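You operate a simulated robot arm through the tools that you are given. There is no shell and no other tool. Be economical: measure what you need, move in short steps, check, and stop when the job is done.

Carry out the task below with a simulated two-armed robot. There is one attempt and no reset: what you move stays moved.

JOB
Press the brown cake firm in the lever press, then take the piston out.
Fine: steel plate in under the ram; green band at the rim; lever up before the steel plate slides out; yellow piston on the slats. Set down upright: yellow piston. Where these are worked on the way, their far stop is far enough and under half their travel is too little: steel plate.

It is judged by the outcome, as a careful person would: the job done as asked, and still so three seconds after it is handed in. It fails if anything else is knocked over, pushed out of place, dropped, spilled or broken.

ROBOT AND FRAMES
Two 7-joint arms with fingered hands on one trunk, on a base that drives. Base frame: it is fixed to the floor where the robot stands at the start and does not move with it; the origin is under the middle of the robot, x ahead of it, y to its left, z up. Units: m, degrees, N and s.
The left shoulder is at the start at [0.021, 0.125, 1.428], the right one opposite. With the tool pointing down near the work surface each hand reaches from about 0.1 to 0.7 m from the robot's upright axis, wherever it stands, measured 20 degrees to its own side. Places, roughly: cake press lever [0.8, 0.1, 1.3]; steel plate [0.6, 0.2, 0.8]; top of the drying slats [0.6, 0, 0.8]. Payload 4 kg a hand.
The TCP of each hand is the grasp point between the finger pads, 0.029 m short of the fingertips. In the tool frame z runs along the fingers and y along their closing line. The gripper opens to 0.1 m. The gripper's body begins 0.034 m behind the TCP. The gripper is a hand of 5 fingers: y runs from the thumb to the fingers, the wrist lies at [-0.015, -0.105, -0.177] in the tool frame, and closing takes about 1.5 s.
Orientation is that of the tool frame in the base frame, as [roll, pitch, yaw] about the fixed x, y, z axes, in that order (R = Rz(yaw) Ry(pitch) Rx(roll)). With the fingers straight down and the wrist toward the robot, the tool's x, y and z point along [0, 1, 0], [1, 0, 0] and [0, 0, -1] of the base frame.

CONTROLS
- The arms move only by the tool servo_tool. It takes "left_moves", "right_moves" or both (then of equal length, played together; a hand with none holds still); each is text: rows parted by semicolons, each of 6 numbers parted by spaces: the shift along the tool's x, y, z in units of 250 mm (1.0 is 250 mm), then the turn, a rotation vector about the tool's x, y, z in units of 90 degrees (1.0 is 90 degrees). In form: x y z ax ay az; .... A call has 1 to 12 rows; each row is the pose to reach, as a shift and turn from the pose commanded when the call began, along the tool's axes at that moment. "left_fingers" and "right_fingers" are, for a hand that has rows, the closure in counts, from 0 (fully open) to 255 (shut), set as the call begins (left out, the last holds). A call with a number of a shift or a turn outside -1 to 1 is refused whole. Rows are played at 5 a second. More than 0.05 m and 8.6 degrees between two rows, or a gripper value outside its range, and nothing of the call is played. A pose out of reach is approached as far as the arm can. The call stops where the force on the tool passes 90 N (or 10 N more than at its start, if that is more) or the arm is blocked; 0.2 s more then pass. The fingers move at their own pace (about 0.045 m/s each) and stop on an object; they squeeze with about 29 N. The grip force told is the motor's: it shows also when the fingers shut on nothing. Time passes only in rows, and 0.2 s behind the last, so rows that repeat a pose let the fingers close. The reply holds the time, the measured pose of the TCP, the force on the tool along the base axes, the opening and the grip force, in the units named above and with some noise, with the torque about the TCP (base axes, N m) and any sound that the robot's microphone picked up.
- Cameras (640 x 400 px; columns grow to the right, rows downward): "scene" is now at [0.1278, 0.0224, 1.5878]; the picture's right is [0.15, -0.99, 0.00], its down [-0.43, -0.07, -0.90] and it looks along [0.89, 0.14, -0.43] (base axes); focal length 214 px, centre (320, 200). "left" rides on the left gripper at [-0.066, -0.086, -0.121] in its tool frame; the picture's right is [-0.76, -0.31, 0.58], its down [0.59, -0.70, 0.40] and it looks along [0.28, 0.64, 0.71] (tool axes); focal length 247 px, centre (320, 200). "right" rides on the right gripper at [0.066, -0.086, -0.121] in its tool frame; the picture's right is [-0.76, 0.31, -0.58], its down [-0.59, -0.70, 0.40] and it looks along [-0.28, 0.64, 0.71] (tool axes); focal length 247 px, centre (320, 200). There is no depth. A picture from a camera that has moved, and an enlarged one, comes with that camera's place and axes in the base frame and with its lens. The place of the scene camera against the robot may be out by one fixed shift of up to 0.025 m in any direction.
- snapshot(camera): a new picture of that camera. It takes no simulated time.
- move_column(by): slides the trunk up (or, below 0, down) by that many m; the arms and the scene camera ride with it, the base frame stays. It gives what a move gives, with no picture.
- steer(legs): drives the robot by 1 to 6 legs, each [ahead, turn to the left] in m and degrees, along the robot's own axes; the way and the turn of a leg run together, so that a leg with both is an arc; at most 1.5 m and 180 degrees a leg. The arms and the cameras ride along, it lands a little off, and it stops where it bumps. It gives what a move gives.
- move_fingers(index, middle, ring, little, thumb_bend, thumb_turn, hand): sets how far each is bent, from 0 (flat) to 100 (curled in); at 30 the hand is open as for a grip, at 70 the pads meet at the TCP. One left out holds its place. A second passes; each finger stops where it meets its share of the squeeze, and holds until it gets a number again. A gripper value or a shape takes the hand back. It gives what a move gives, with no picture; readings hold the bend of each and the force on index, middle, ring, little, thumb and palm. thumb_turn goes from beside the hand (0) to across from the fingers (100), as for a grip.
- preshape(shape, hand): the hand has 5 fingers and takes this shape, open, in about a second: jaw (thumb against the fingers, like two jaws); tri (thumb and two fingers); tip (a fingertip pinch); poke (one finger out to press); point (the index stretched); flat (the hand flat); cup (the hand cupped); fist (a fist). The gripper value then closes the fingers along that shape, each until it touches; the sizes above hold for jaw. It gives what a move gives, with no picture.
- aim_head(pan, tilt): turns the head with the scene camera to pan (to the left, within 80 degrees either way) and tilt (down, from -29 to 69), counted from straight ahead of the robot. It gives what a move gives.
- close_up(camera, box): a new picture of the part [left, top, right, bottom] of that camera's present view, enlarged. It takes no simulated time.
- sign_off(): hands the job in; it is judged then, once.

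Go step by step. Nothing tells you exact positions but the pictures and the camera data: compare them with the known pose of the tool, close in by small moves and look again before you grip or let go. The budget is 120 turns and 100 pictures, counting those below and the enlarged ones. Unless the task says otherwise, let go and move clear before handing in, and close with one line.

The tools are called after "Call:" as a command line: name --argument value ..., lists and objects as JSON in quotes. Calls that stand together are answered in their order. servo_tool: Moves the arms, as the interface text tells. Its arguments: {"type":"object","properties":{"left_moves":{"type":"string"},"left_fingers":{"type":"number"},"right_moves":{"type":"string"},"right_fingers":{"type":"number"}},"required":[]} The other tools are called the same way: move_column (by) slides the trunk up or down; preshape (shape, hand) gives the hand a shape; move_fingers (index, middle, ring, little, thumb_bend, thumb_turn, hand) moves the fingers one by one; steer (legs) drives the base; aim_head (pan, tilt) turns the head that bears the scene camera; snapshot (camera) takes a picture; close_up (camera, box) takes an enlarged picture of a part of a camera's view; sign_off () hands the job in.

At the start:

```text
clock: 0.0
left_tcp_pos: [0.4985, 0.3037, 1.5776]
left_ee_rot: [-180.0, 0.1, 90.0]
left_wrist_force: [-0.1, 0.7, -0.3]
left_wrist_torque: [0.02, -0.02, -0.01]
left_finger_gap: 0.1001
left_grip_force: 0.1
left_shape: jaw
left_bend: [30.0, 30.0, 30.0, 30.0, 30.0, 98.0]
left_finger forces: [0.0, 0.1, 0.0, 0.1, 0.1, 0.1]
right_tcp_pos: [0.38, -0.0436, 1.5233]
right_ee_rot: [179.9, 0.0, 90.0]
right_wrist_force: [-0.4, 0.0, -0.7]
right_wrist_torque: [0.0, 0.02, -0.02]
right_finger_gap: 0.0997
right_grip_force: 0.1
right_shape: jaw
right_bend: [30.0, 30.0, 30.0, 30.0, 30.0, 98.0]
right_finger forces: [0.0, 0.0, 0.1, 0.1, 0.0, 0.0]
trunk travel left (down, up): [-0.625, 0.122]
robot x, y, heading: [-0.0009, -0.0003, 0.0]
head pan, tilt: [8.8, 25.7]
```

scene: 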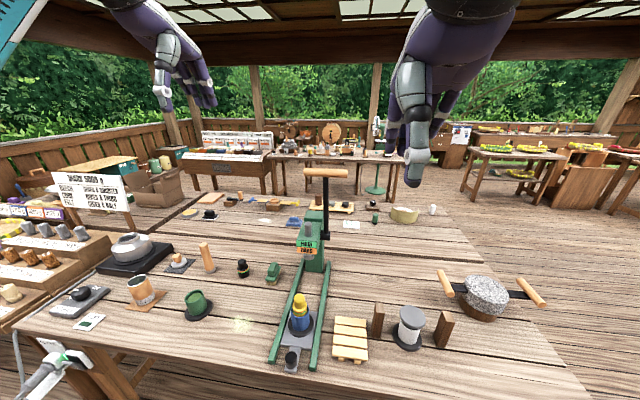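
right: 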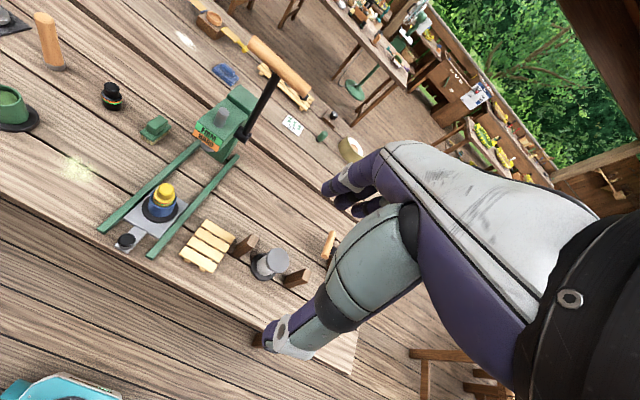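
left: 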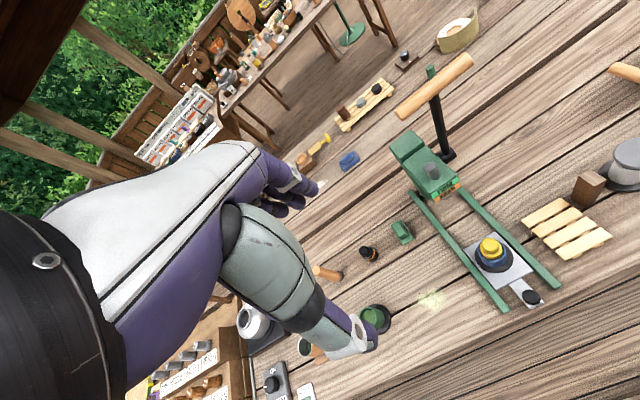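

I see a green lever press with rails; a steel plate with a knob carries a dark mould and a yellow piston, and the slats lie to the right. I'll look closer first.

Call:
close_up --camera "scene" --box '[240, 160, 400, 380]'

Call:
close_up --camera "left" --box '[380, 40, 620, 320]'

Call:
close_up --camera "right" --box '[80, 30, 320, 280]'

```text
1.82 times, centred on (320, 270) of scene
camera zoom: at [0.1278, 0.0224, 1.5878], right [0.15, -0.99, 0.0], down [-0.43, -0.07, -0.9], along [0.89, 0.14, -0.43], focal length 390 px, centre (320, 73)
```

zoom: 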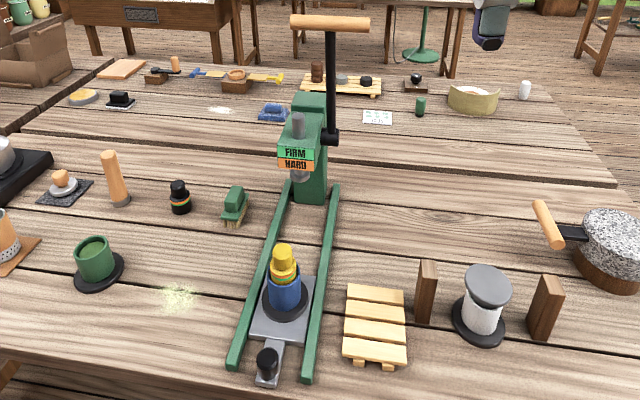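

```text
1.43 times, centred on (500, 180) of left
camera zoom: at [0.4135, 0.2381, 1.6987], right [-0.31, -0.76, -0.58], down [-0.7, 0.59, -0.4], along [0.64, 0.28, -0.71], focal length 353 px, centre (63, 229)
```

zoom: 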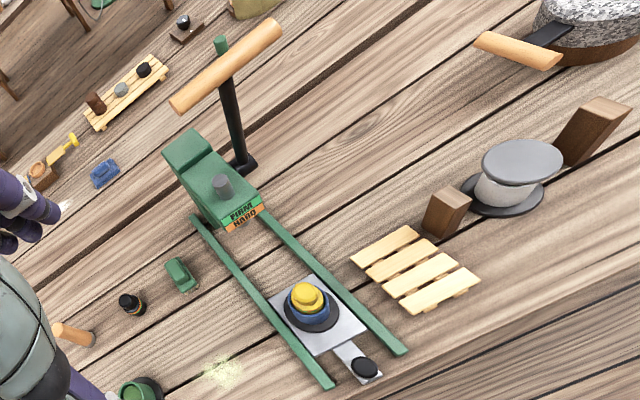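

```text
1.60 times, centred on (200, 155) of right
camera zoom: at [0.2927, 0.0231, 1.6434], right [0.31, -0.76, 0.58], down [-0.7, -0.59, -0.4], along [0.64, -0.28, -0.71], focal length 395 px, centre (512, 272)
```

zoom: 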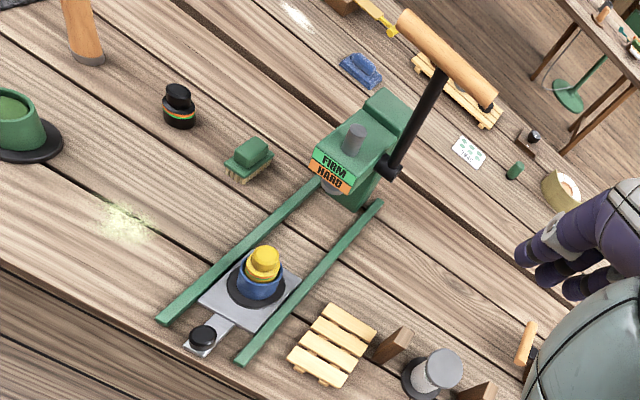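

The knob is near (0.47, 0.155, 0.87), the piston near (0.58, 0.155), the ram near (0.755, 0.16) and the lever handle near (0.745, 0.10, 1.36). I'll bring the left hand down above the knob in tri shape.

Call:
preshape --hand "left" --shape "tri"

Call:
servo_tool --left_moves "-0.12 -0.03 0.15 0 0 0; -0.24 -0.06 0.3 0 0 0; -0.36 -0.09 0.45 0 0 0; -0.48 -0.12 0.6 0 0 0; -0.6 -0.14 0.75 0 0 0; -0.6 -0.16 0.9 0 0 0; -0.6 -0.16 1 0 0 0"

Call:
servo_tool --left_moves "0 0 0.2 0 0 0; 0 0 0.4 0 0 0; 0 0 0.6 0 0 0; 0 0 0.8 0 0 0; 0 0 0.8 0 0 0"

Call:
snapshot --camera "left"

Call:
snapshot --camera "scene"

```text
clock: 0.9
left_tcp_pos: [0.4998, 0.3041, 1.5775]
left_ee_rot: [-180.0, 0.1, 90.0]
left_wrist_force: [0.5, 0.0, 0.0]
left_wrist_torque: [0.01, 0.02, 0.0]
left_finger_gap: 0.0999
left_grip_force: 0.0
left_shape: tri
left_bend: [30.0, 30.0, 99.0, 99.0, 30.0, 98.0]
left_finger forces: [0.1, 0.0, 0.1, 0.1, 0.0, 0.1]
right_tcp_pos: [0.379, -0.043, 1.5227]
right_ee_rot: [-180.0, -0.1, 89.9]
right_wrist_force: [-0.4, -0.8, 0.3]
right_wrist_torque: [0.0, 0.0, 0.0]
right_finger_gap: 0.0998
right_grip_force: 0.0
right_shape: jaw
right_bend: [30.0, 30.0, 30.0, 30.0, 30.0, 98.0]
right_finger forces: [0.1, 0.1, 0.0, 0.0, 0.1, 0.0]
trunk travel left (down, up): [-0.625, 0.122]
robot x, y, heading: [-0.0019, -0.0005, 0.2]
head pan, tilt: [8.8, 25.7]
```

```text
clock: 2.5
left_tcp_pos: [0.4592, 0.1534, 1.329]
left_ee_rot: [180.0, 0.1, 90.0]
left_wrist_force: [0.9, -0.5, 0.4]
left_wrist_torque: [0.05, 0.01, -0.01]
left_finger_gap: 0.0998
left_grip_force: 0.1
left_shape: tri
left_bend: [30.0, 30.0, 99.0, 99.0, 30.0, 98.0]
left_finger forces: [0.1, 0.0, 0.0, 0.0, 0.0, 0.0]
right_tcp_pos: [0.3802, -0.0429, 1.5226]
right_ee_rot: [-179.9, 0.1, 90.1]
right_wrist_force: [0.1, 0.3, 0.1]
right_wrist_torque: [0.02, 0.02, 0.0]
right_finger_gap: 0.0997
right_grip_force: 0.1
right_shape: jaw
right_bend: [30.0, 30.0, 30.0, 30.0, 30.0, 98.0]
right_finger forces: [0.1, 0.0, 0.0, 0.0, 0.0, 0.1]
trunk travel left (down, up): [-0.625, 0.122]
robot x, y, heading: [-0.0007, 0.0002, -0.1]
head pan, tilt: [8.8, 25.7]
```

```text
clock: 3.7
left_tcp_pos: [0.458, 0.1551, 1.1286]
left_ee_rot: [-180.0, 0.1, 90.0]
left_wrist_force: [-0.7, 0.5, 0.2]
left_wrist_torque: [0.02, 0.0, 0.03]
left_finger_gap: 0.0997
left_grip_force: 0.1
left_shape: tri
left_bend: [30.0, 30.0, 99.0, 99.0, 30.0, 98.0]
left_finger forces: [0.0, 0.0, 0.1, 0.0, 0.1, 0.0]
right_tcp_pos: [0.38, -0.0438, 1.5231]
right_ee_rot: [-180.0, 0.1, 89.9]
right_wrist_force: [-0.1, 0.2, 0.2]
right_wrist_torque: [-0.02, 0.02, -0.01]
right_finger_gap: 0.0998
right_grip_force: 0.0
right_shape: jaw
right_bend: [30.0, 30.0, 30.0, 30.0, 30.0, 98.0]
right_finger forces: [0.1, 0.1, 0.0, 0.0, 0.1, 0.0]
trunk travel left (down, up): [-0.625, 0.122]
robot x, y, heading: [0.0003, 0.0025, 0.0]
head pan, tilt: [8.8, 25.7]
```

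```text
93 pictures are left
camera left: at [0.3733, 0.088, 1.2494], right [-0.31, -0.76, -0.58], down [-0.7, 0.59, -0.4], along [0.64, 0.28, -0.71], focal length 247 px, centre (320, 200)
```

left: 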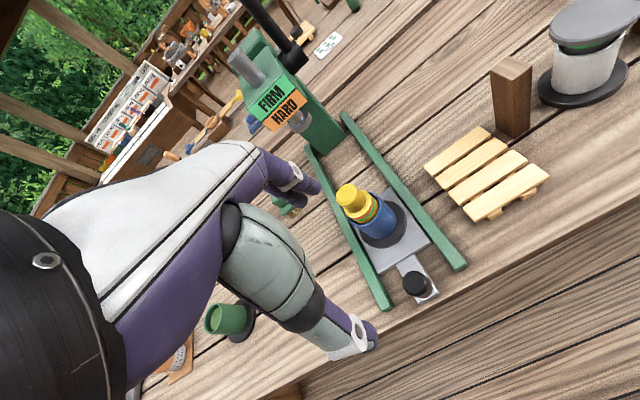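

```text
92 pictures are left
camera scene: at [0.128, 0.0222, 1.5878], right [0.15, -0.99, 0.0], down [-0.43, -0.07, -0.9], along [0.89, 0.14, -0.43], focal length 214 px, centre (320, 200)
```

scene: 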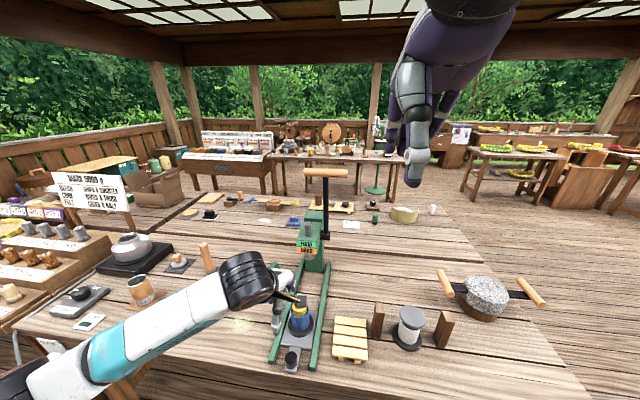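

The knob top works out at about (0.475, 0.153, 0.875). I'll narrow the fingers and come down closer.

Call:
servo_tool --left_moves "0 0.07 0.15 0 0 0; 0 0.07 0.3 0 0 0; 0 0.07 0.45 0 0 0; 0 0.07 0.6 0 0 0; 0 0.07 0.7 0 0 0; 0 0.07 0.7 0 0 0" --left_fingers 80

Call:
snapshot --camera "left"

Call:
close_up --camera "scene" --box '[220, 240, 380, 390]'

```text
clock: 5.1
left_tcp_pos: [0.474, 0.1528, 0.9545]
left_ee_rot: [-180.0, 0.1, 90.1]
left_wrist_force: [0.2, -0.2, 0.8]
left_wrist_torque: [0.0, 0.02, 0.01]
left_finger_gap: 0.0687
left_grip_force: 0.0
left_shape: tri
left_bend: [41.0, 36.0, 99.0, 99.0, 30.0, 99.0]
left_finger forces: [0.1, 0.0, 0.0, 0.0, 0.0, 0.1]
right_tcp_pos: [0.3797, -0.0437, 1.5228]
right_ee_rot: [-179.9, 0.0, 90.0]
right_wrist_force: [-0.2, 0.7, 0.2]
right_wrist_torque: [-0.01, 0.01, 0.01]
right_finger_gap: 0.1
right_grip_force: 0.1
right_shape: jaw
right_bend: [30.0, 30.0, 30.0, 30.0, 30.0, 98.0]
right_finger forces: [0.0, 0.1, 0.1, 0.1, 0.0, 0.0]
trunk travel left (down, up): [-0.625, 0.122]
robot x, y, heading: [0.0, -0.0002, 0.3]
head pan, tilt: [8.8, 25.7]
```

```text
91 pictures are left
camera left: at [0.3888, 0.0869, 1.0762], right [-0.31, -0.76, -0.58], down [-0.7, 0.59, -0.4], along [0.64, 0.28, -0.71], focal length 247 px, centre (320, 200)
```

left: 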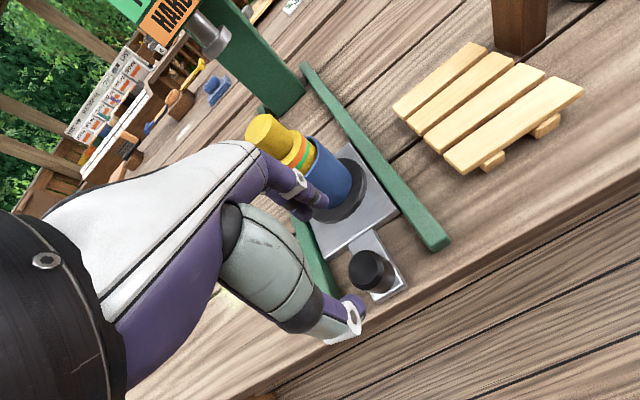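

```text
2.67 times, centred on (300, 315) of scene
camera zoom: at [0.1279, 0.0224, 1.5878], right [0.15, -0.99, 0.0], down [-0.43, -0.07, -0.9], along [0.89, 0.14, -0.43], focal length 572 px, centre (373, -107)
```

zoom: 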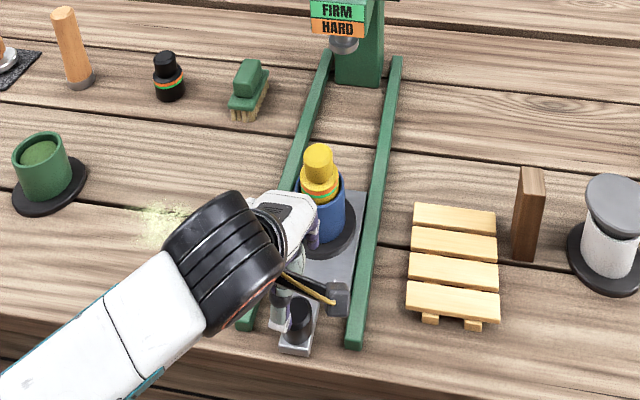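

The TCP is right above the knob. I'll narrow the fingers a bit more and descend so that the fingertips flank it.

Call:
servo_tool --left_moves "0 0 0 0 0 0; 0 0 0 0 0 0; 0 0 0.1 0 0 0; 0 0 0.2 0 0 0; 0 0 0.25 0 0 0" --left_fingers 118

Call:
snapshot --camera "left"

Call:
close_up --camera "scene" --box '[240, 270, 360, 390]'

```text
clock: 6.3
left_tcp_pos: [0.475, 0.1538, 0.8899]
left_ee_rot: [180.0, 0.0, 90.1]
left_wrist_force: [0.0, -0.4, -0.2]
left_wrist_torque: [-0.01, 0.01, 0.0]
left_finger_gap: 0.0538
left_grip_force: 0.0
left_shape: tri
left_bend: [39.0, 41.0, 99.0, 99.0, 30.0, 100.0]
left_finger forces: [0.0, 0.0, 0.1, 0.0, 0.0, 0.0]
right_tcp_pos: [0.3792, -0.0431, 1.5231]
right_ee_rot: [-180.0, 0.1, 90.0]
right_wrist_force: [-0.5, -0.2, 0.4]
right_wrist_torque: [0.02, -0.01, 0.01]
right_finger_gap: 0.1
right_grip_force: 0.0
right_shape: jaw
right_bend: [30.0, 30.0, 30.0, 30.0, 30.0, 98.0]
right_finger forces: [0.1, 0.0, 0.1, 0.0, 0.0, 0.0]
trunk travel left (down, up): [-0.625, 0.122]
robot x, y, heading: [0.0003, -0.0015, 0.0]
head pan, tilt: [8.8, 25.7]
```

```text
89 pictures are left
camera left: at [0.3898, 0.0868, 1.0107], right [-0.31, -0.76, -0.58], down [-0.7, 0.59, -0.4], along [0.64, 0.28, -0.71], focal length 247 px, centre (320, 200)
```

left: 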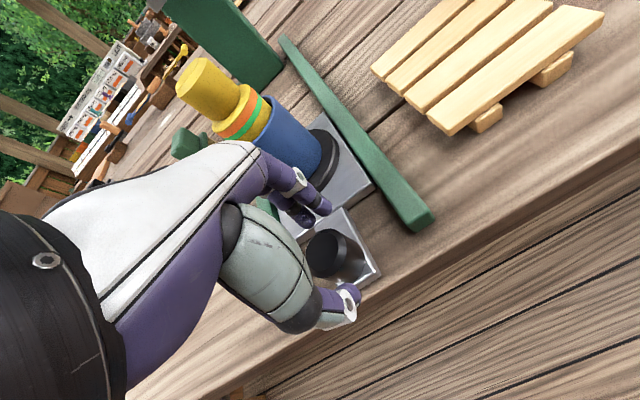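

```text
3.33 times, centred on (300, 330) of scene
camera zoom: at [0.1279, 0.0222, 1.5878], right [0.15, -0.99, 0.0], down [-0.43, -0.07, -0.9], along [0.89, 0.14, -0.43], focal length 715 px, centre (387, -233)
```

zoom: 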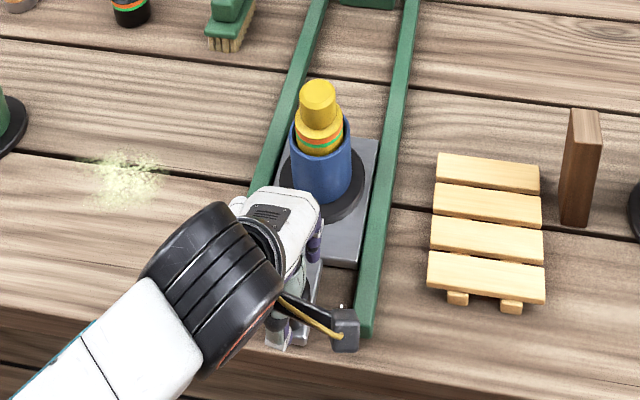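

The knob sits between the fingers. I'll go down a bit more and close.

Call:
servo_tool --left_moves "0 0.01 0.04 0 0 0; 0 0.01 0.08 0 0 0; 0 0.01 0.08 0 0 0"

Call:
servo_tool --left_moves "0 0 0 0 0 0; 0 0 0 0 0 0; 0 0 0 0 0 0; 0 0 0 0 0 0; 0 0 0 0 0 0" --left_fingers 255

Call:
snapshot --camera "left"

```text
clock: 7.1
left_tcp_pos: [0.4784, 0.1529, 0.8694]
left_ee_rot: [-180.0, 0.2, 90.0]
left_wrist_force: [-0.6, 0.5, 0.5]
left_wrist_torque: [0.0, 0.0, 0.0]
left_finger_gap: 0.0538
left_grip_force: 0.1
left_shape: tri
left_bend: [39.0, 41.0, 99.0, 99.0, 30.0, 100.0]
left_finger forces: [0.1, 0.0, 0.1, 0.0, 0.0, 0.1]
right_tcp_pos: [0.3797, -0.0436, 1.5239]
right_ee_rot: [-179.9, 0.1, 90.0]
right_wrist_force: [0.0, 0.2, 0.7]
right_wrist_torque: [0.01, -0.03, -0.03]
right_finger_gap: 0.0996
right_grip_force: 0.2
right_shape: jaw
right_bend: [30.0, 30.0, 30.0, 30.0, 30.0, 98.0]
right_finger forces: [0.1, 0.1, 0.0, 0.0, 0.0, 0.1]
trunk travel left (down, up): [-0.625, 0.122]
robot x, y, heading: [0.0026, -0.0007, -0.1]
head pan, tilt: [8.8, 25.7]
```

```text
clock: 8.3
left_tcp_pos: [0.4778, 0.152, 0.8704]
left_ee_rot: [-179.9, 0.2, 90.0]
left_wrist_force: [0.1, -2.2, -2.2]
left_wrist_torque: [-0.03, 0.0, -0.01]
left_finger_gap: 0.0267
left_grip_force: 29.2
left_shape: tri
left_bend: [62.0, 56.0, 100.0, 100.0, 43.0, 100.0]
left_finger forces: [12.1, 13.2, 0.1, 0.0, 25.3, 0.1]
right_tcp_pos: [0.3804, -0.0448, 1.5233]
right_ee_rot: [-180.0, 0.1, 89.9]
right_wrist_force: [0.2, -1.1, 0.1]
right_wrist_torque: [0.0, 0.01, 0.03]
right_finger_gap: 0.1002
right_grip_force: 0.1
right_shape: jaw
right_bend: [30.0, 30.0, 30.0, 30.0, 30.0, 98.0]
right_finger forces: [0.1, 0.0, 0.0, 0.1, 0.0, 0.1]
trunk travel left (down, up): [-0.625, 0.122]
robot x, y, heading: [0.0019, -0.0016, 0.1]
head pan, tilt: [8.8, 25.7]
```

```text
87 pictures are left
camera left: at [0.3929, 0.0868, 0.9911], right [-0.31, -0.76, -0.58], down [-0.7, 0.59, -0.4], along [0.64, 0.28, -0.71], focal length 247 px, centre (320, 200)
```

left: 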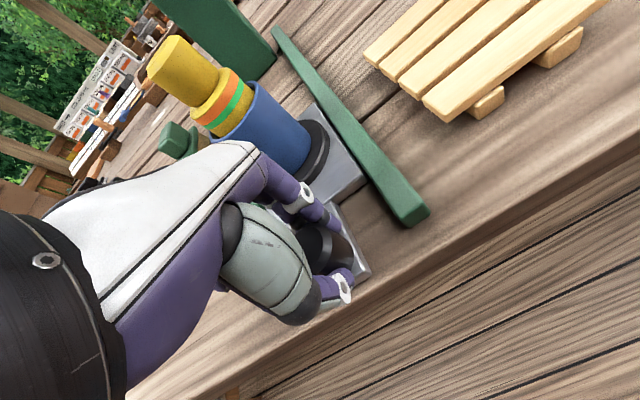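

The knob is gripped. I'll push the plate in slowly along the rails.

Call:
servo_tool --left_moves "0.001 0.05 0 0 0 0; 0.003 0.1 0 0 0 0; 0.004 0.15 0 0 0 0; 0.006 0.2 0 0 0 0; 0.007 0.25 0 0 0 0; 0.009 0.3 0 0 0 0; 0.01 0.35 0 0 0 0; 0.011 0.4 0 0 0 0; 0.011 0.4 0 0 0 0"

Call:
snapshot --camera "left"

Call:
snapshot --camera "scene"

```text
clock: 10.3
left_tcp_pos: [0.5787, 0.1539, 0.8697]
left_ee_rot: [179.9, 0.0, 90.0]
left_wrist_force: [-0.3, -12.5, -2.3]
left_wrist_torque: [-0.24, 0.02, -0.12]
left_finger_gap: 0.0266
left_grip_force: 28.9
left_shape: tri
left_bend: [63.0, 56.0, 100.0, 100.0, 43.0, 100.0]
left_finger forces: [16.2, 12.6, 0.1, 0.0, 26.4, 0.0]
right_tcp_pos: [0.3797, -0.045, 1.5231]
right_ee_rot: [-179.7, -0.1, 90.0]
right_wrist_force: [0.1, 0.2, -0.2]
right_wrist_torque: [-0.01, 0.05, 0.0]
right_finger_gap: 0.0998
right_grip_force: 0.1
right_shape: jaw
right_bend: [30.0, 30.0, 30.0, 30.0, 30.0, 98.0]
right_finger forces: [0.1, 0.0, 0.0, 0.0, 0.0, 0.0]
trunk travel left (down, up): [-0.625, 0.122]
robot x, y, heading: [-0.0005, 0.0023, 0.1]
head pan, tilt: [8.8, 25.7]
```

```text
86 pictures are left
camera left: at [0.4934, 0.0886, 0.9911], right [-0.31, -0.76, -0.58], down [-0.7, 0.59, -0.4], along [0.64, 0.28, -0.71], focal length 247 px, centre (320, 200)
```

left: 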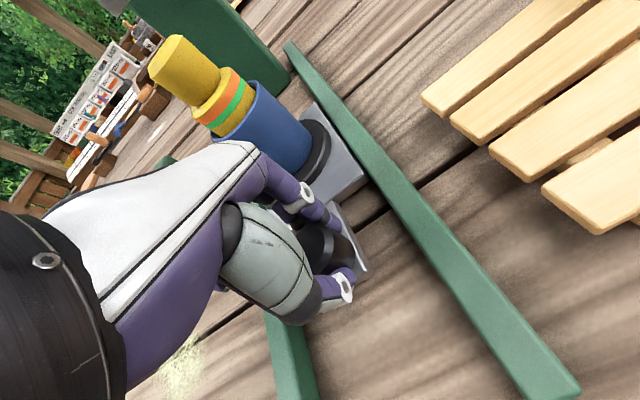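

```text
85 pictures are left
camera scene: at [0.1282, 0.0206, 1.5878], right [0.15, -0.99, 0.0], down [-0.43, -0.07, -0.9], along [0.89, 0.14, -0.43], focal length 214 px, centre (320, 200)
```

scene: 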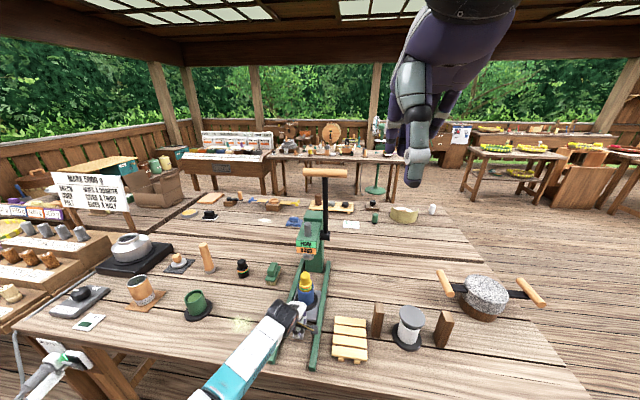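

It slides well with a little sideways force. I'll correct the line slightly and go on to the stop.

Call:
servo_tool --left_moves "-0.01 0.05 0 0 0 0; -0.015 0.1 0 0 0 0; -0.02 0.15 0 0 0 0; -0.02 0.2 0 0 0 0; -0.02 0.25 0 0 0 0; -0.02 0.28 0 0 0 0; -0.02 0.28 0 0 0 0"

Call:
snapshot --camera "left"

Call:
close_up --camera "scene" --box '[240, 160, 380, 350]'

```text
clock: 11.9
left_tcp_pos: [0.6491, 0.1535, 0.8697]
left_ee_rot: [-179.9, 0.2, 90.1]
left_wrist_force: [-3.1, 5.7, -5.7]
left_wrist_torque: [0.13, 0.01, 0.05]
left_finger_gap: 0.0265
left_grip_force: 29.1
left_shape: tri
left_bend: [64.0, 56.0, 100.0, 100.0, 43.0, 100.0]
left_finger forces: [10.0, 14.6, 0.0, 0.1, 26.6, 0.1]
right_tcp_pos: [0.3798, -0.0417, 1.523]
right_ee_rot: [-179.9, 0.0, 90.1]
right_wrist_force: [-0.7, 0.9, 0.7]
right_wrist_torque: [0.02, -0.02, 0.0]
right_finger_gap: 0.0999
right_grip_force: 0.0
right_shape: jaw
right_bend: [30.0, 30.0, 30.0, 30.0, 30.0, 98.0]
right_finger forces: [0.0, 0.1, 0.0, 0.0, 0.0, 0.0]
trunk travel left (down, up): [-0.625, 0.122]
robot x, y, heading: [-0.0014, -0.0013, 0.0]
head pan, tilt: [8.8, 25.7]
```

```text
84 pictures are left
camera left: at [0.5636, 0.0866, 0.9914], right [-0.31, -0.76, -0.58], down [-0.7, 0.59, -0.4], along [0.64, 0.28, -0.71], focal length 247 px, centre (320, 200)
```

left: 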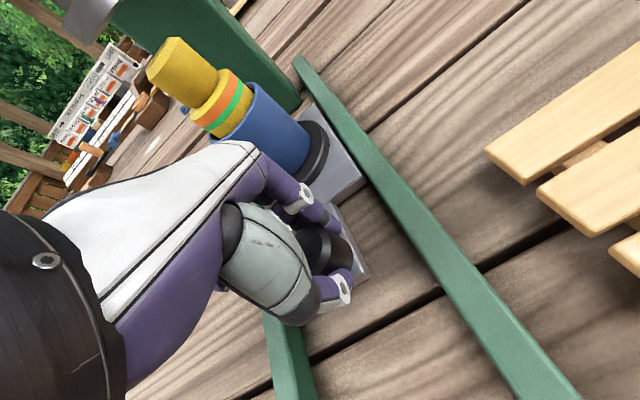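

```text
2.11 times, centred on (310, 255) of scene
camera zoom: at [0.1285, 0.0234, 1.5877], right [0.15, -0.99, 0.0], down [-0.43, -0.07, -0.9], along [0.89, 0.14, -0.43], focal length 452 px, centre (341, 84)
```

zoom: 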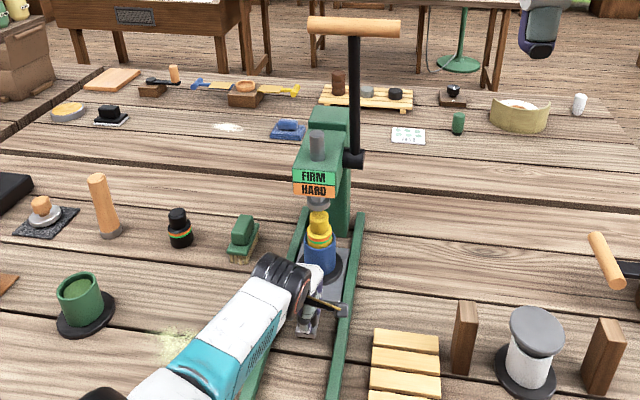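

Nearly under the ram. I'll continue until the stop is felt.

Call:
servo_tool --left_moves "0.0 0.03 0 0 0 0; 0.0 0.06 0 0 0 0; 0.0 0.09 0 0 0 0; 0 0.12 0 0 0 0; 0 0.15 0 0 0 0; 0 0.18 0 0 0 0"

Call:
close_up --camera "scene" --box '[240, 160, 380, 350]'

```text
clock: 13.3
left_tcp_pos: [0.6613, 0.1517, 0.8706]
left_ee_rot: [-179.5, 0.0, 90.1]
left_wrist_force: [-34.8, -3.1, 2.2]
left_wrist_torque: [-0.12, 1.03, 0.08]
left_finger_gap: 0.0282
left_grip_force: 29.0
left_shape: tri
left_bend: [72.0, 76.0, 100.0, 100.0, 47.0, 100.0]
left_finger forces: [5.2, 4.2, 0.1, 0.1, 40.0, 0.1]
left hand out of reach, approached as far as the arm can: row 3, 4, 5, 6
right_tcp_pos: [0.3752, -0.0444, 1.5243]
right_ee_rot: [179.8, 0.0, 89.9]
right_wrist_force: [-0.2, -0.2, 0.5]
right_wrist_torque: [0.0, -0.01, -0.02]
right_finger_gap: 0.0995
right_grip_force: 0.2
right_shape: jaw
right_bend: [30.0, 30.0, 30.0, 30.0, 30.0, 98.0]
right_finger forces: [0.0, 0.1, 0.0, 0.0, 0.0, 0.0]
trunk travel left (down, up): [-0.625, 0.122]
robot x, y, heading: [0.0023, 0.0006, 0.1]
head pan, tilt: [8.8, 25.7]
```

```text
2.11 times, centred on (310, 255) of scene
camera zoom: at [0.1232, 0.0218, 1.5882], right [0.15, -0.99, 0.0], down [-0.43, -0.07, -0.9], along [0.89, 0.14, -0.43], focal length 452 px, centre (341, 84)
```

zoom: 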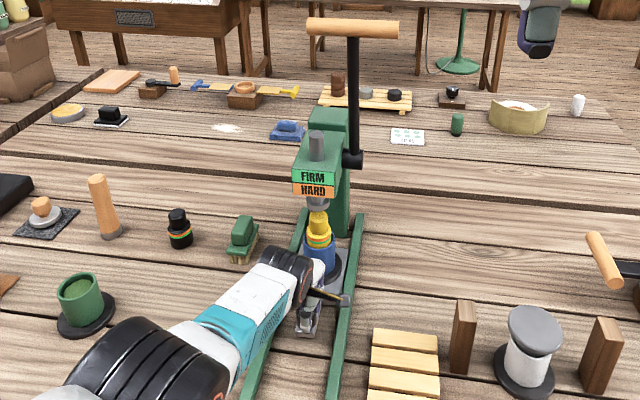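

The plate met its stop (35 N). I'll ease off, open and lift away, then check the alignment.

Call:
servo_tool --left_moves "0 -0.02 0 0 0 0; 0 -0.02 0 0 0 0; 0 -0.02 0 0 0 0; 0 -0.02 0 0 0 0" --left_fingers 110

Call:
snapshot --camera "left"

```text
clock: 14.3
left_tcp_pos: [0.6643, 0.1516, 0.8741]
left_ee_rot: [179.9, 0.1, 90.0]
left_wrist_force: [-4.3, 0.5, -0.5]
left_wrist_torque: [0.03, 0.09, 0.02]
left_finger_gap: 0.0571
left_grip_force: 0.1
left_shape: tri
left_bend: [39.0, 40.0, 99.0, 99.0, 30.0, 99.0]
left_finger forces: [0.0, 0.0, 0.0, 0.0, 4.4, 0.0]
right_tcp_pos: [0.3803, -0.0435, 1.5232]
right_ee_rot: [-180.0, -0.1, 89.9]
right_wrist_force: [-0.4, -0.2, 0.3]
right_wrist_torque: [-0.03, -0.03, 0.04]
right_finger_gap: 0.0999
right_grip_force: 0.0
right_shape: jaw
right_bend: [30.0, 30.0, 30.0, 30.0, 30.0, 98.0]
right_finger forces: [0.0, 0.0, 0.0, 0.0, 0.0, 0.0]
trunk travel left (down, up): [-0.625, 0.122]
robot x, y, heading: [-0.0008, -0.001, 0.0]
head pan, tilt: [8.8, 25.7]
```

```text
81 pictures are left
camera left: at [0.5782, 0.0855, 0.9945], right [-0.31, -0.76, -0.58], down [-0.7, 0.59, -0.4], along [0.64, 0.28, -0.71], focal length 247 px, centre (320, 200)
```

left: 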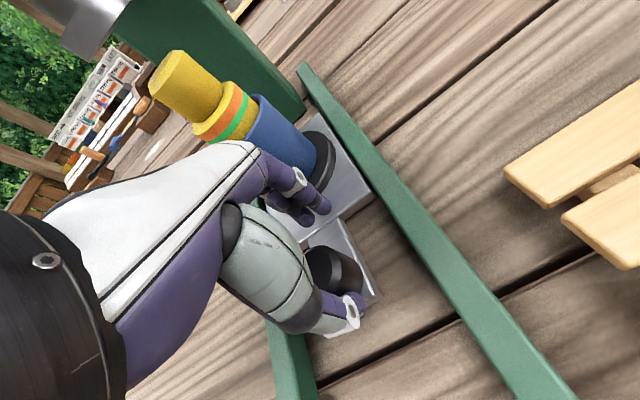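

The knob travelled about 0.17 m, so the piston should be under the ram. I'll back out, lift clear and check.

Call:
servo_tool --left_moves "0 -0.05 0 0 0 0; 0 -0.05 -0.1 0 0 0; 0 -0.05 -0.2 0 0 0; 0 -0.2 -0.3 0 0 0; 0 -0.4 -0.4 0 0 0; 0.1 -0.6 -0.4 0 0 0; 0.2 -0.8 -0.4 0 0 0; 0.3 -0.8 -0.4 0 0 0"

Call:
snapshot --camera "left"

Call:
close_up --camera "scene" --box '[250, 160, 370, 310]'

```text
refused: row 5 steps farther than a row can; nothing moved
```

```text
80 pictures are left
camera left: at [0.5782, 0.0855, 0.9945], right [-0.31, -0.76, -0.58], down [-0.7, 0.59, -0.4], along [0.64, 0.28, -0.71], focal length 247 px, centre (320, 200)
```

left: 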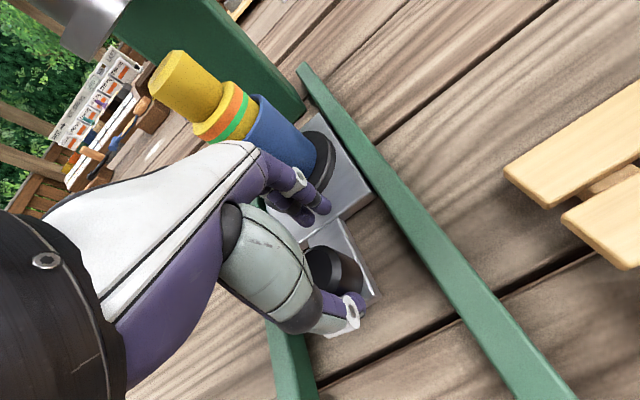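

```text
2.67 times, centred on (310, 235) of scene
camera zoom: at [0.1275, 0.022, 1.5879], right [0.15, -0.99, 0.0], down [-0.43, -0.07, -0.9], along [0.89, 0.14, -0.43], focal length 572 px, centre (347, 107)
```

zoom: 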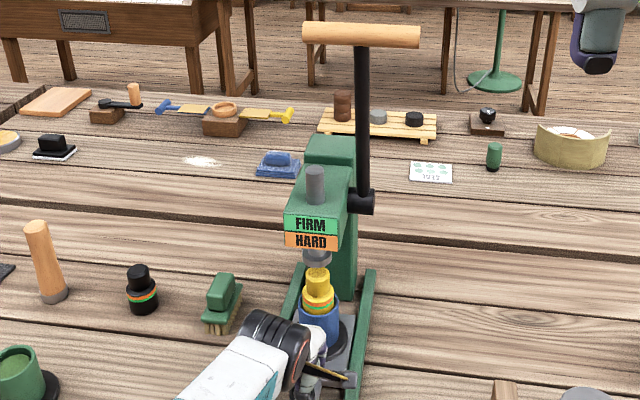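

A step was too long; I'll repeat with smaller ones.

Call:
servo_tool --left_moves "0 -0.05 0 0 0 0; 0 -0.05 -0.1 0 0 0; 0 -0.05 -0.2 0 0 0; 0 -0.15 -0.3 0 0 0; 0 -0.3 -0.3 0 0 0; 0 -0.45 -0.3 0 0 0; 0.1 -0.6 -0.3 0 0 0; 0.2 -0.75 -0.3 0 0 0; 0.3 -0.8 -0.3 0 0 0"

Call:
close_up --camera "left" --box '[220, 0, 460, 200]'

Call:
close_up --camera "scene" --box '[265, 160, 355, 300]'

```text
clock: 16.3
left_tcp_pos: [0.4613, 0.2296, 0.9481]
left_ee_rot: [-180.0, 0.0, 90.0]
left_wrist_force: [0.5, 0.6, -0.4]
left_wrist_torque: [-0.01, 0.01, 0.02]
left_finger_gap: 0.0568
left_grip_force: 0.0
left_shape: tri
left_bend: [39.0, 40.0, 99.0, 99.0, 30.0, 100.0]
left_finger forces: [0.1, 0.1, 0.0, 0.0, 0.1, 0.0]
right_tcp_pos: [0.3794, -0.0422, 1.5233]
right_ee_rot: [180.0, 0.0, 90.1]
right_wrist_force: [0.3, 1.1, 0.4]
right_wrist_torque: [0.0, 0.0, -0.02]
right_finger_gap: 0.0997
right_grip_force: 0.1
right_shape: jaw
right_bend: [30.0, 30.0, 30.0, 30.0, 30.0, 98.0]
right_finger forces: [0.1, 0.0, 0.0, 0.0, 0.0, 0.0]
trunk travel left (down, up): [-0.625, 0.122]
robot x, y, heading: [0.0023, -0.0017, -0.0]
head pan, tilt: [8.8, 25.7]
```

```text
2.00 times, centred on (340, 100) of left
camera zoom: at [0.376, 0.1628, 1.0681], right [-0.31, -0.76, -0.58], down [-0.7, 0.59, -0.4], along [0.64, 0.28, -0.71], focal length 494 px, centre (280, 400)
```

zoom: 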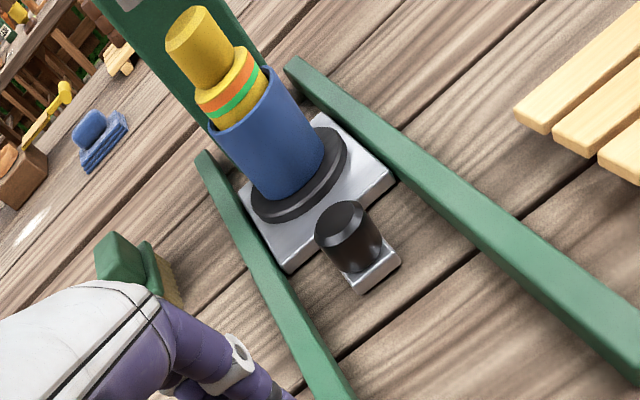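

```text
2.86 times, centred on (310, 230) of scene
camera zoom: at [0.1281, 0.0232, 1.5878], right [0.15, -0.99, 0.0], down [-0.43, -0.07, -0.9], along [0.89, 0.14, -0.43], focal length 613 px, centre (349, 114)
```

zoom: 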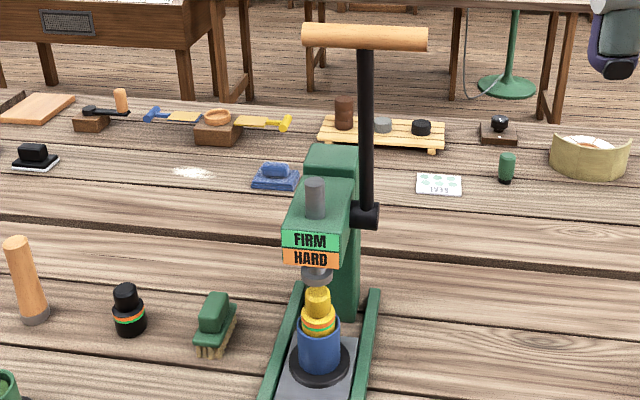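

The plate is fully in with the piston under the ram. The green band is the lower one and orange is above it, so the piston must drop only until green meets the rim. I'll park the left hand beside the mould as an observer.

Call:
servo_tool --left_moves "0.03 0.16 -0.02 -0.07 0 0; 0.06 0.32 -0.04 -0.14 0 0; 0.09 0.48 -0.06 -0.21 0 0; 0.12 0.64 -0.07 -0.28 0 0; 0.15 0.76 -0.08 -0.33 0 0; 0.15 0.76 -0.08 -0.33 0 0"

Call:
snapshot --camera "left"

Call:
snapshot --camera "right"

```text
clock: 17.7
left_tcp_pos: [0.6529, 0.2669, 0.9689]
left_ee_rot: [150.2, 0.1, 90.2]
left_wrist_force: [0.0, -0.5, -0.6]
left_wrist_torque: [0.0, 0.04, -0.02]
left_finger_gap: 0.0568
left_grip_force: 0.1
left_shape: tri
left_bend: [39.0, 40.0, 99.0, 99.0, 30.0, 100.0]
left_finger forces: [0.0, 0.1, 0.0, 0.0, 0.1, 0.0]
right_tcp_pos: [0.377, -0.043, 1.5233]
right_ee_rot: [-180.0, 0.1, 90.1]
right_wrist_force: [-1.2, -0.6, -0.3]
right_wrist_torque: [-0.01, 0.02, 0.01]
right_finger_gap: 0.0998
right_grip_force: 0.0
right_shape: jaw
right_bend: [30.0, 30.0, 30.0, 30.0, 30.0, 98.0]
right_finger forces: [0.1, 0.0, 0.0, 0.0, 0.0, 0.1]
trunk travel left (down, up): [-0.625, 0.122]
robot x, y, heading: [-0.0022, -0.0017, 0.1]
head pan, tilt: [8.8, 25.7]
```

```text
76 pictures are left
camera left: at [0.5192, 0.2007, 1.0305], right [0.02, -0.76, -0.65], down [-0.41, 0.59, -0.7], along [0.91, 0.28, -0.3], focal length 247 px, centre (320, 200)
```

left: 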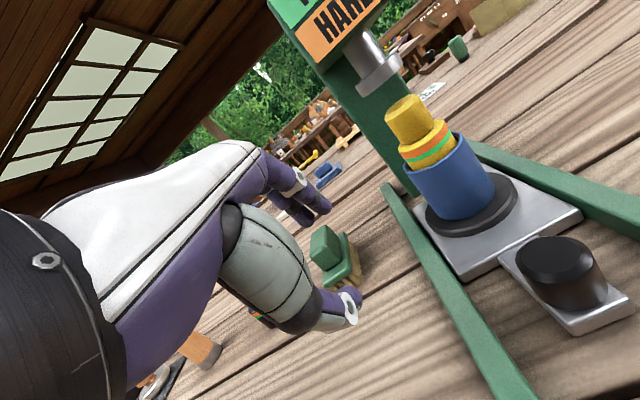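

```text
75 pictures are left
camera right: at [0.291, 0.0236, 1.6436], right [0.31, -0.76, 0.58], down [-0.7, -0.59, -0.4], along [0.64, -0.28, -0.71], focal length 247 px, centre (320, 200)
```

right: 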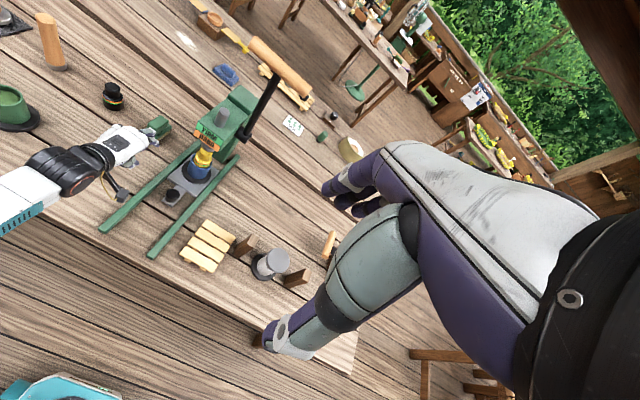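

This is a fine view for watching the bands. Now the right hand, in tri shape, goes to just short of the lever handle.

Call:
preshape --hand "right" --shape "tri"

Call:
servo_tool --right_moves "0.07 0.16 0 0 0 0; 0.14 0.32 0 0 0 0; 0.21 0.48 0 0 0 0; 0.28 0.64 0 0 0 0; 0.35 0.8 0 0 0 0; 0.39 0.95 0 0 0 0; 0.39 0.95 0 0 0 0"

Call:
snapshot --camera "right"

Call:
snapshot --camera "scene"

```text
clock: 18.6
left_tcp_pos: [0.6558, 0.2657, 0.9668]
left_ee_rot: [150.3, 0.2, 90.0]
left_wrist_force: [0.1, -0.1, 0.0]
left_wrist_torque: [-0.01, 0.01, 0.04]
left_finger_gap: 0.0571
left_grip_force: 0.1
left_shape: tri
left_bend: [39.0, 40.0, 99.0, 99.0, 30.0, 100.0]
left_finger forces: [0.0, 0.1, 0.0, 0.0, 0.1, 0.1]
right_tcp_pos: [0.3787, -0.0437, 1.5224]
right_ee_rot: [180.0, 0.0, 90.0]
right_wrist_force: [0.5, -0.4, 0.0]
right_wrist_torque: [-0.01, 0.02, 0.05]
right_finger_gap: 0.0997
right_grip_force: 0.1
right_shape: tri
right_bend: [30.0, 30.0, 99.0, 99.0, 30.0, 98.0]
right_finger forces: [0.0, 0.1, 0.1, 0.1, 0.1, 0.0]
trunk travel left (down, up): [-0.625, 0.122]
robot x, y, heading: [-0.0046, -0.0011, -0.1]
head pan, tilt: [8.8, 25.7]
```

```text
clock: 20.2
left_tcp_pos: [0.6534, 0.265, 0.969]
left_ee_rot: [150.4, 0.0, 90.2]
left_wrist_force: [0.1, 0.0, 0.2]
left_wrist_torque: [0.0, 0.02, 0.05]
left_finger_gap: 0.0571
left_grip_force: 0.2
left_shape: tri
left_bend: [39.0, 40.0, 99.0, 99.0, 30.0, 100.0]
left_finger forces: [0.0, 0.0, 0.0, 0.1, 0.0, 0.0]
right_tcp_pos: [0.6183, 0.0532, 1.5245]
right_ee_rot: [179.9, 0.1, 90.1]
right_wrist_force: [-0.1, -0.5, 0.4]
right_wrist_torque: [0.01, 0.0, 0.0]
right_finger_gap: 0.0996
right_grip_force: 0.0
right_shape: tri
right_bend: [30.0, 30.0, 99.0, 99.0, 30.0, 98.0]
right_finger forces: [0.0, 0.1, 0.0, 0.0, 0.0, 0.0]
trunk travel left (down, up): [-0.625, 0.122]
robot x, y, heading: [0.0006, 0.0037, -0.0]
head pan, tilt: [8.8, 25.7]
```

```text
74 pictures are left
camera right: at [0.5307, 0.1195, 1.6441], right [0.31, -0.76, 0.58], down [-0.7, -0.59, -0.4], along [0.64, -0.28, -0.71], focal length 247 px, centre (320, 200)
```

right: 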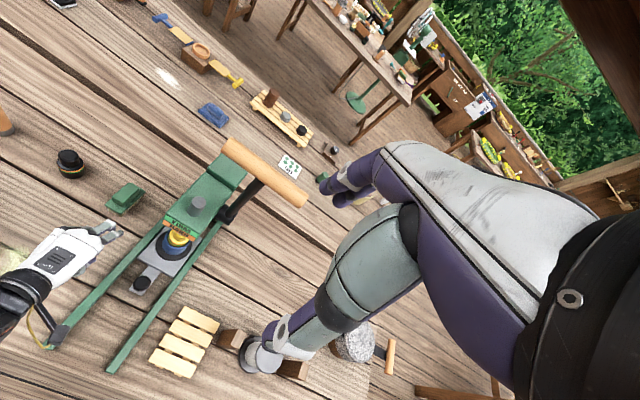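

```text
73 pictures are left
camera scene: at [0.1272, 0.0215, 1.5879], right [0.15, -0.99, 0.0], down [-0.43, -0.07, -0.9], along [0.89, 0.14, -0.43], focal length 214 px, centre (320, 200)
```

scene: 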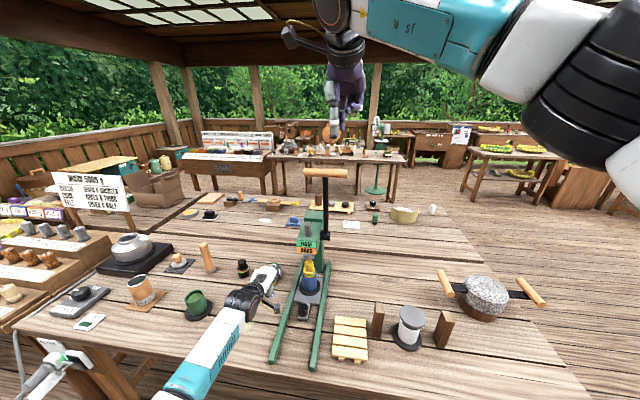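

The handle bar is at about (0.768, 0.10, 1.35) and spans y 0.037 to 0.162. I'll bring the right hand over its right half.

Call:
servo_tool --right_moves "0.03 0.15 0 0 0 0; 0.03 0.3 0 0 0 0; 0.03 0.45 0 0 0 0; 0.03 0.6 0 0 0 0; 0.03 0.6 0.12 0 0 0; 0.03 0.6 0.24 0 0 0; 0.03 0.6 0.24 0 0 0" --right_fingers 60

Call:
snapshot --camera "right"

Call:
close_up --camera "scene" --box '[250, 60, 410, 220]'

```text
clock: 21.8
left_tcp_pos: [0.6541, 0.2658, 0.9686]
left_ee_rot: [150.4, 0.0, 90.1]
left_wrist_force: [-0.2, -0.1, -0.5]
left_wrist_torque: [0.02, 0.0, 0.01]
left_finger_gap: 0.0569
left_grip_force: 0.0
left_shape: tri
left_bend: [39.0, 40.0, 99.0, 99.0, 30.0, 100.0]
left_finger forces: [0.1, 0.0, 0.0, 0.1, 0.0, 0.1]
right_tcp_pos: [0.7248, 0.0297, 1.4417]
right_ee_rot: [179.9, 0.0, 89.9]
right_wrist_force: [-0.1, -0.9, 0.2]
right_wrist_torque: [0.04, 0.02, 0.03]
right_finger_gap: 0.0766
right_grip_force: 0.1
right_shape: tri
right_bend: [39.0, 34.0, 99.0, 99.0, 30.0, 99.0]
right_finger forces: [0.0, 0.0, 0.1, 0.0, 0.0, 0.0]
right hand out of reach, approached as far as the arm can: row 2, 3, 4, 5, 6, 7
trunk travel left (down, up): [-0.625, 0.122]
robot x, y, heading: [-0.0027, 0.0006, 0.1]
head pan, tilt: [8.8, 25.7]
```

```text
72 pictures are left
camera right: at [0.6382, 0.0956, 1.5623], right [0.31, -0.76, 0.58], down [-0.7, -0.59, -0.4], along [0.64, -0.28, -0.71], focal length 247 px, centre (320, 200)
```

right: 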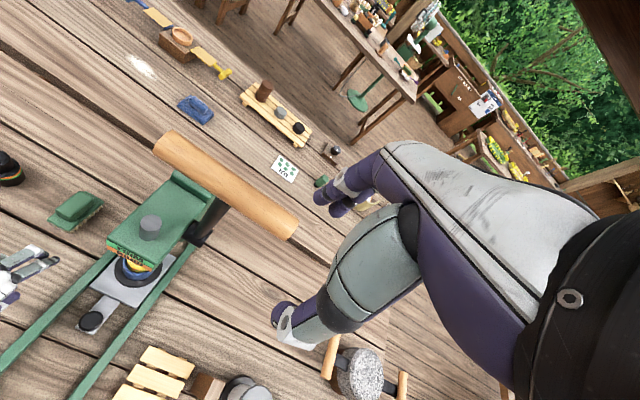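

```text
2.50 times, centred on (330, 140) of scene
camera zoom: at [0.128, 0.0216, 1.5878], right [0.15, -0.99, 0.0], down [-0.43, -0.07, -0.9], along [0.89, 0.14, -0.43], focal length 536 px, centre (295, 350)
```

zoom: 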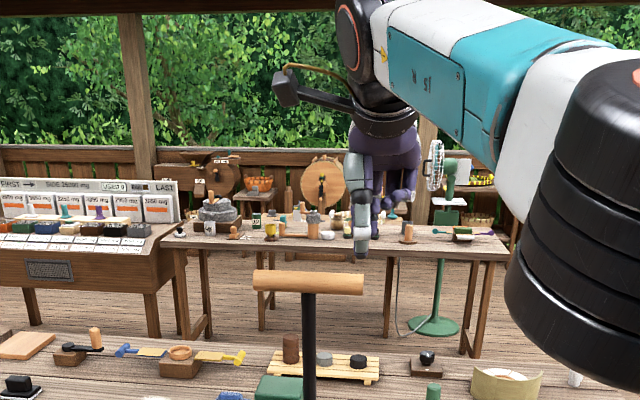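

The handle is just out of reach with the hand vertical, so I'll tilt the hand forward 40° to gain reach.

Call:
servo_tool --right_moves "0.02 -0.03 0 -0.075 0 0; 0.04 -0.06 0 -0.15 0 0; 0.06 -0.09 0 -0.225 0 0; 0.08 -0.12 0 -0.3 0 0; 0.1 -0.15 0 -0.375 0 0; 0.12 -0.18 0 -0.444 0 0; 0.12 -0.18 0 -0.444 0 0" --right_fingers 60

Call:
snapshot --camera "right"

```text
clock: 23.4
left_tcp_pos: [0.6552, 0.2658, 0.9672]
left_ee_rot: [150.4, 0.1, 90.1]
left_wrist_force: [-0.1, 0.2, -0.3]
left_wrist_torque: [0.05, 0.01, 0.0]
left_finger_gap: 0.057
left_grip_force: 0.0
left_shape: tri
left_bend: [39.0, 40.0, 99.0, 99.0, 30.0, 100.0]
left_finger forces: [0.0, 0.1, 0.1, 0.0, 0.0, 0.0]
right_tcp_pos: [0.6804, 0.059, 1.4452]
right_ee_rot: [140.0, 0.1, 90.0]
right_wrist_force: [-0.3, -0.5, 0.1]
right_wrist_torque: [0.02, -0.02, 0.02]
right_finger_gap: 0.0767
right_grip_force: 0.1
right_shape: tri
right_bend: [39.0, 34.0, 99.0, 99.0, 30.0, 99.0]
right_finger forces: [0.0, 0.1, 0.0, 0.0, 0.1, 0.0]
trunk travel left (down, up): [-0.625, 0.122]
robot x, y, heading: [-0.0004, 0.0032, -0.1]
head pan, tilt: [8.8, 25.7]
```

```text
70 pictures are left
camera right: at [0.5353, 0.1266, 1.4817], right [-0.14, -0.76, 0.64], down [-0.28, -0.59, -0.76], along [0.95, -0.28, -0.13], focal length 247 px, centre (320, 200)
```

right: 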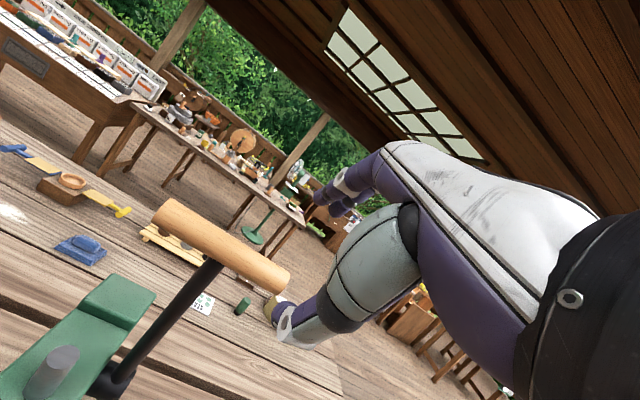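

The bar is confirmed at (0.768, 0.104, 1.353). I'll advance along the fingers towards it.

Call:
servo_tool --right_moves "0 0.03 0.1 0 0 0; 0 0.03 0.2 0 0 0; 0 0.033 0.3 0 0 0; 0 0.033 0.36 0 0 0; 0 0.033 0.36 0 0 0"

Call:
snapshot --camera "right"

Call:
close_up --camera "scene" --box '[270, 100, 390, 220]'

```text
clock: 24.6
left_tcp_pos: [0.6535, 0.2656, 0.9679]
left_ee_rot: [150.3, 0.1, 90.1]
left_wrist_force: [-0.5, -0.3, -0.2]
left_wrist_torque: [-0.02, -0.01, -0.01]
left_finger_gap: 0.0569
left_grip_force: 0.0
left_shape: tri
left_bend: [39.0, 40.0, 99.0, 99.0, 30.0, 100.0]
left_finger forces: [0.0, 0.0, 0.0, 0.0, 0.0, 0.1]
right_tcp_pos: [0.7463, 0.0605, 1.381]
right_ee_rot: [140.2, 0.0, 90.0]
right_wrist_force: [-0.4, 1.1, -0.3]
right_wrist_torque: [-0.04, 0.01, 0.02]
right_finger_gap: 0.0767
right_grip_force: 0.0
right_shape: tri
right_bend: [39.0, 34.0, 99.0, 99.0, 30.0, 99.0]
right_finger forces: [0.0, 0.0, 0.1, 0.1, 0.0, 0.0]
trunk travel left (down, up): [-0.625, 0.122]
robot x, y, heading: [0.0003, -0.0016, -0.1]
head pan, tilt: [8.8, 25.7]
```

```text
69 pictures are left
camera right: at [0.6007, 0.1274, 1.4183], right [-0.13, -0.76, 0.64], down [-0.28, -0.59, -0.76], along [0.95, -0.28, -0.14], focal length 247 px, centre (320, 200)
```

right: 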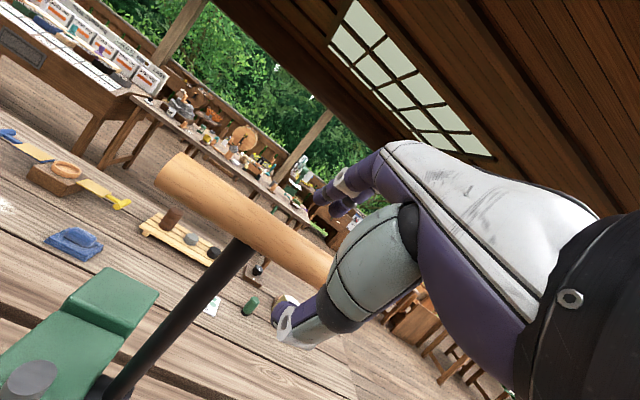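

```text
3.33 times, centred on (330, 160) of scene
camera zoom: at [0.1279, 0.0223, 1.5878], right [0.15, -0.99, 0.0], down [-0.43, -0.07, -0.9], along [0.89, 0.14, -0.43], focal length 715 px, centre (287, 333)
```

zoom: 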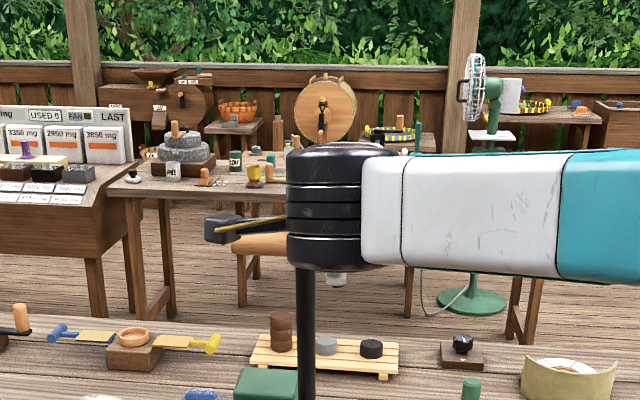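

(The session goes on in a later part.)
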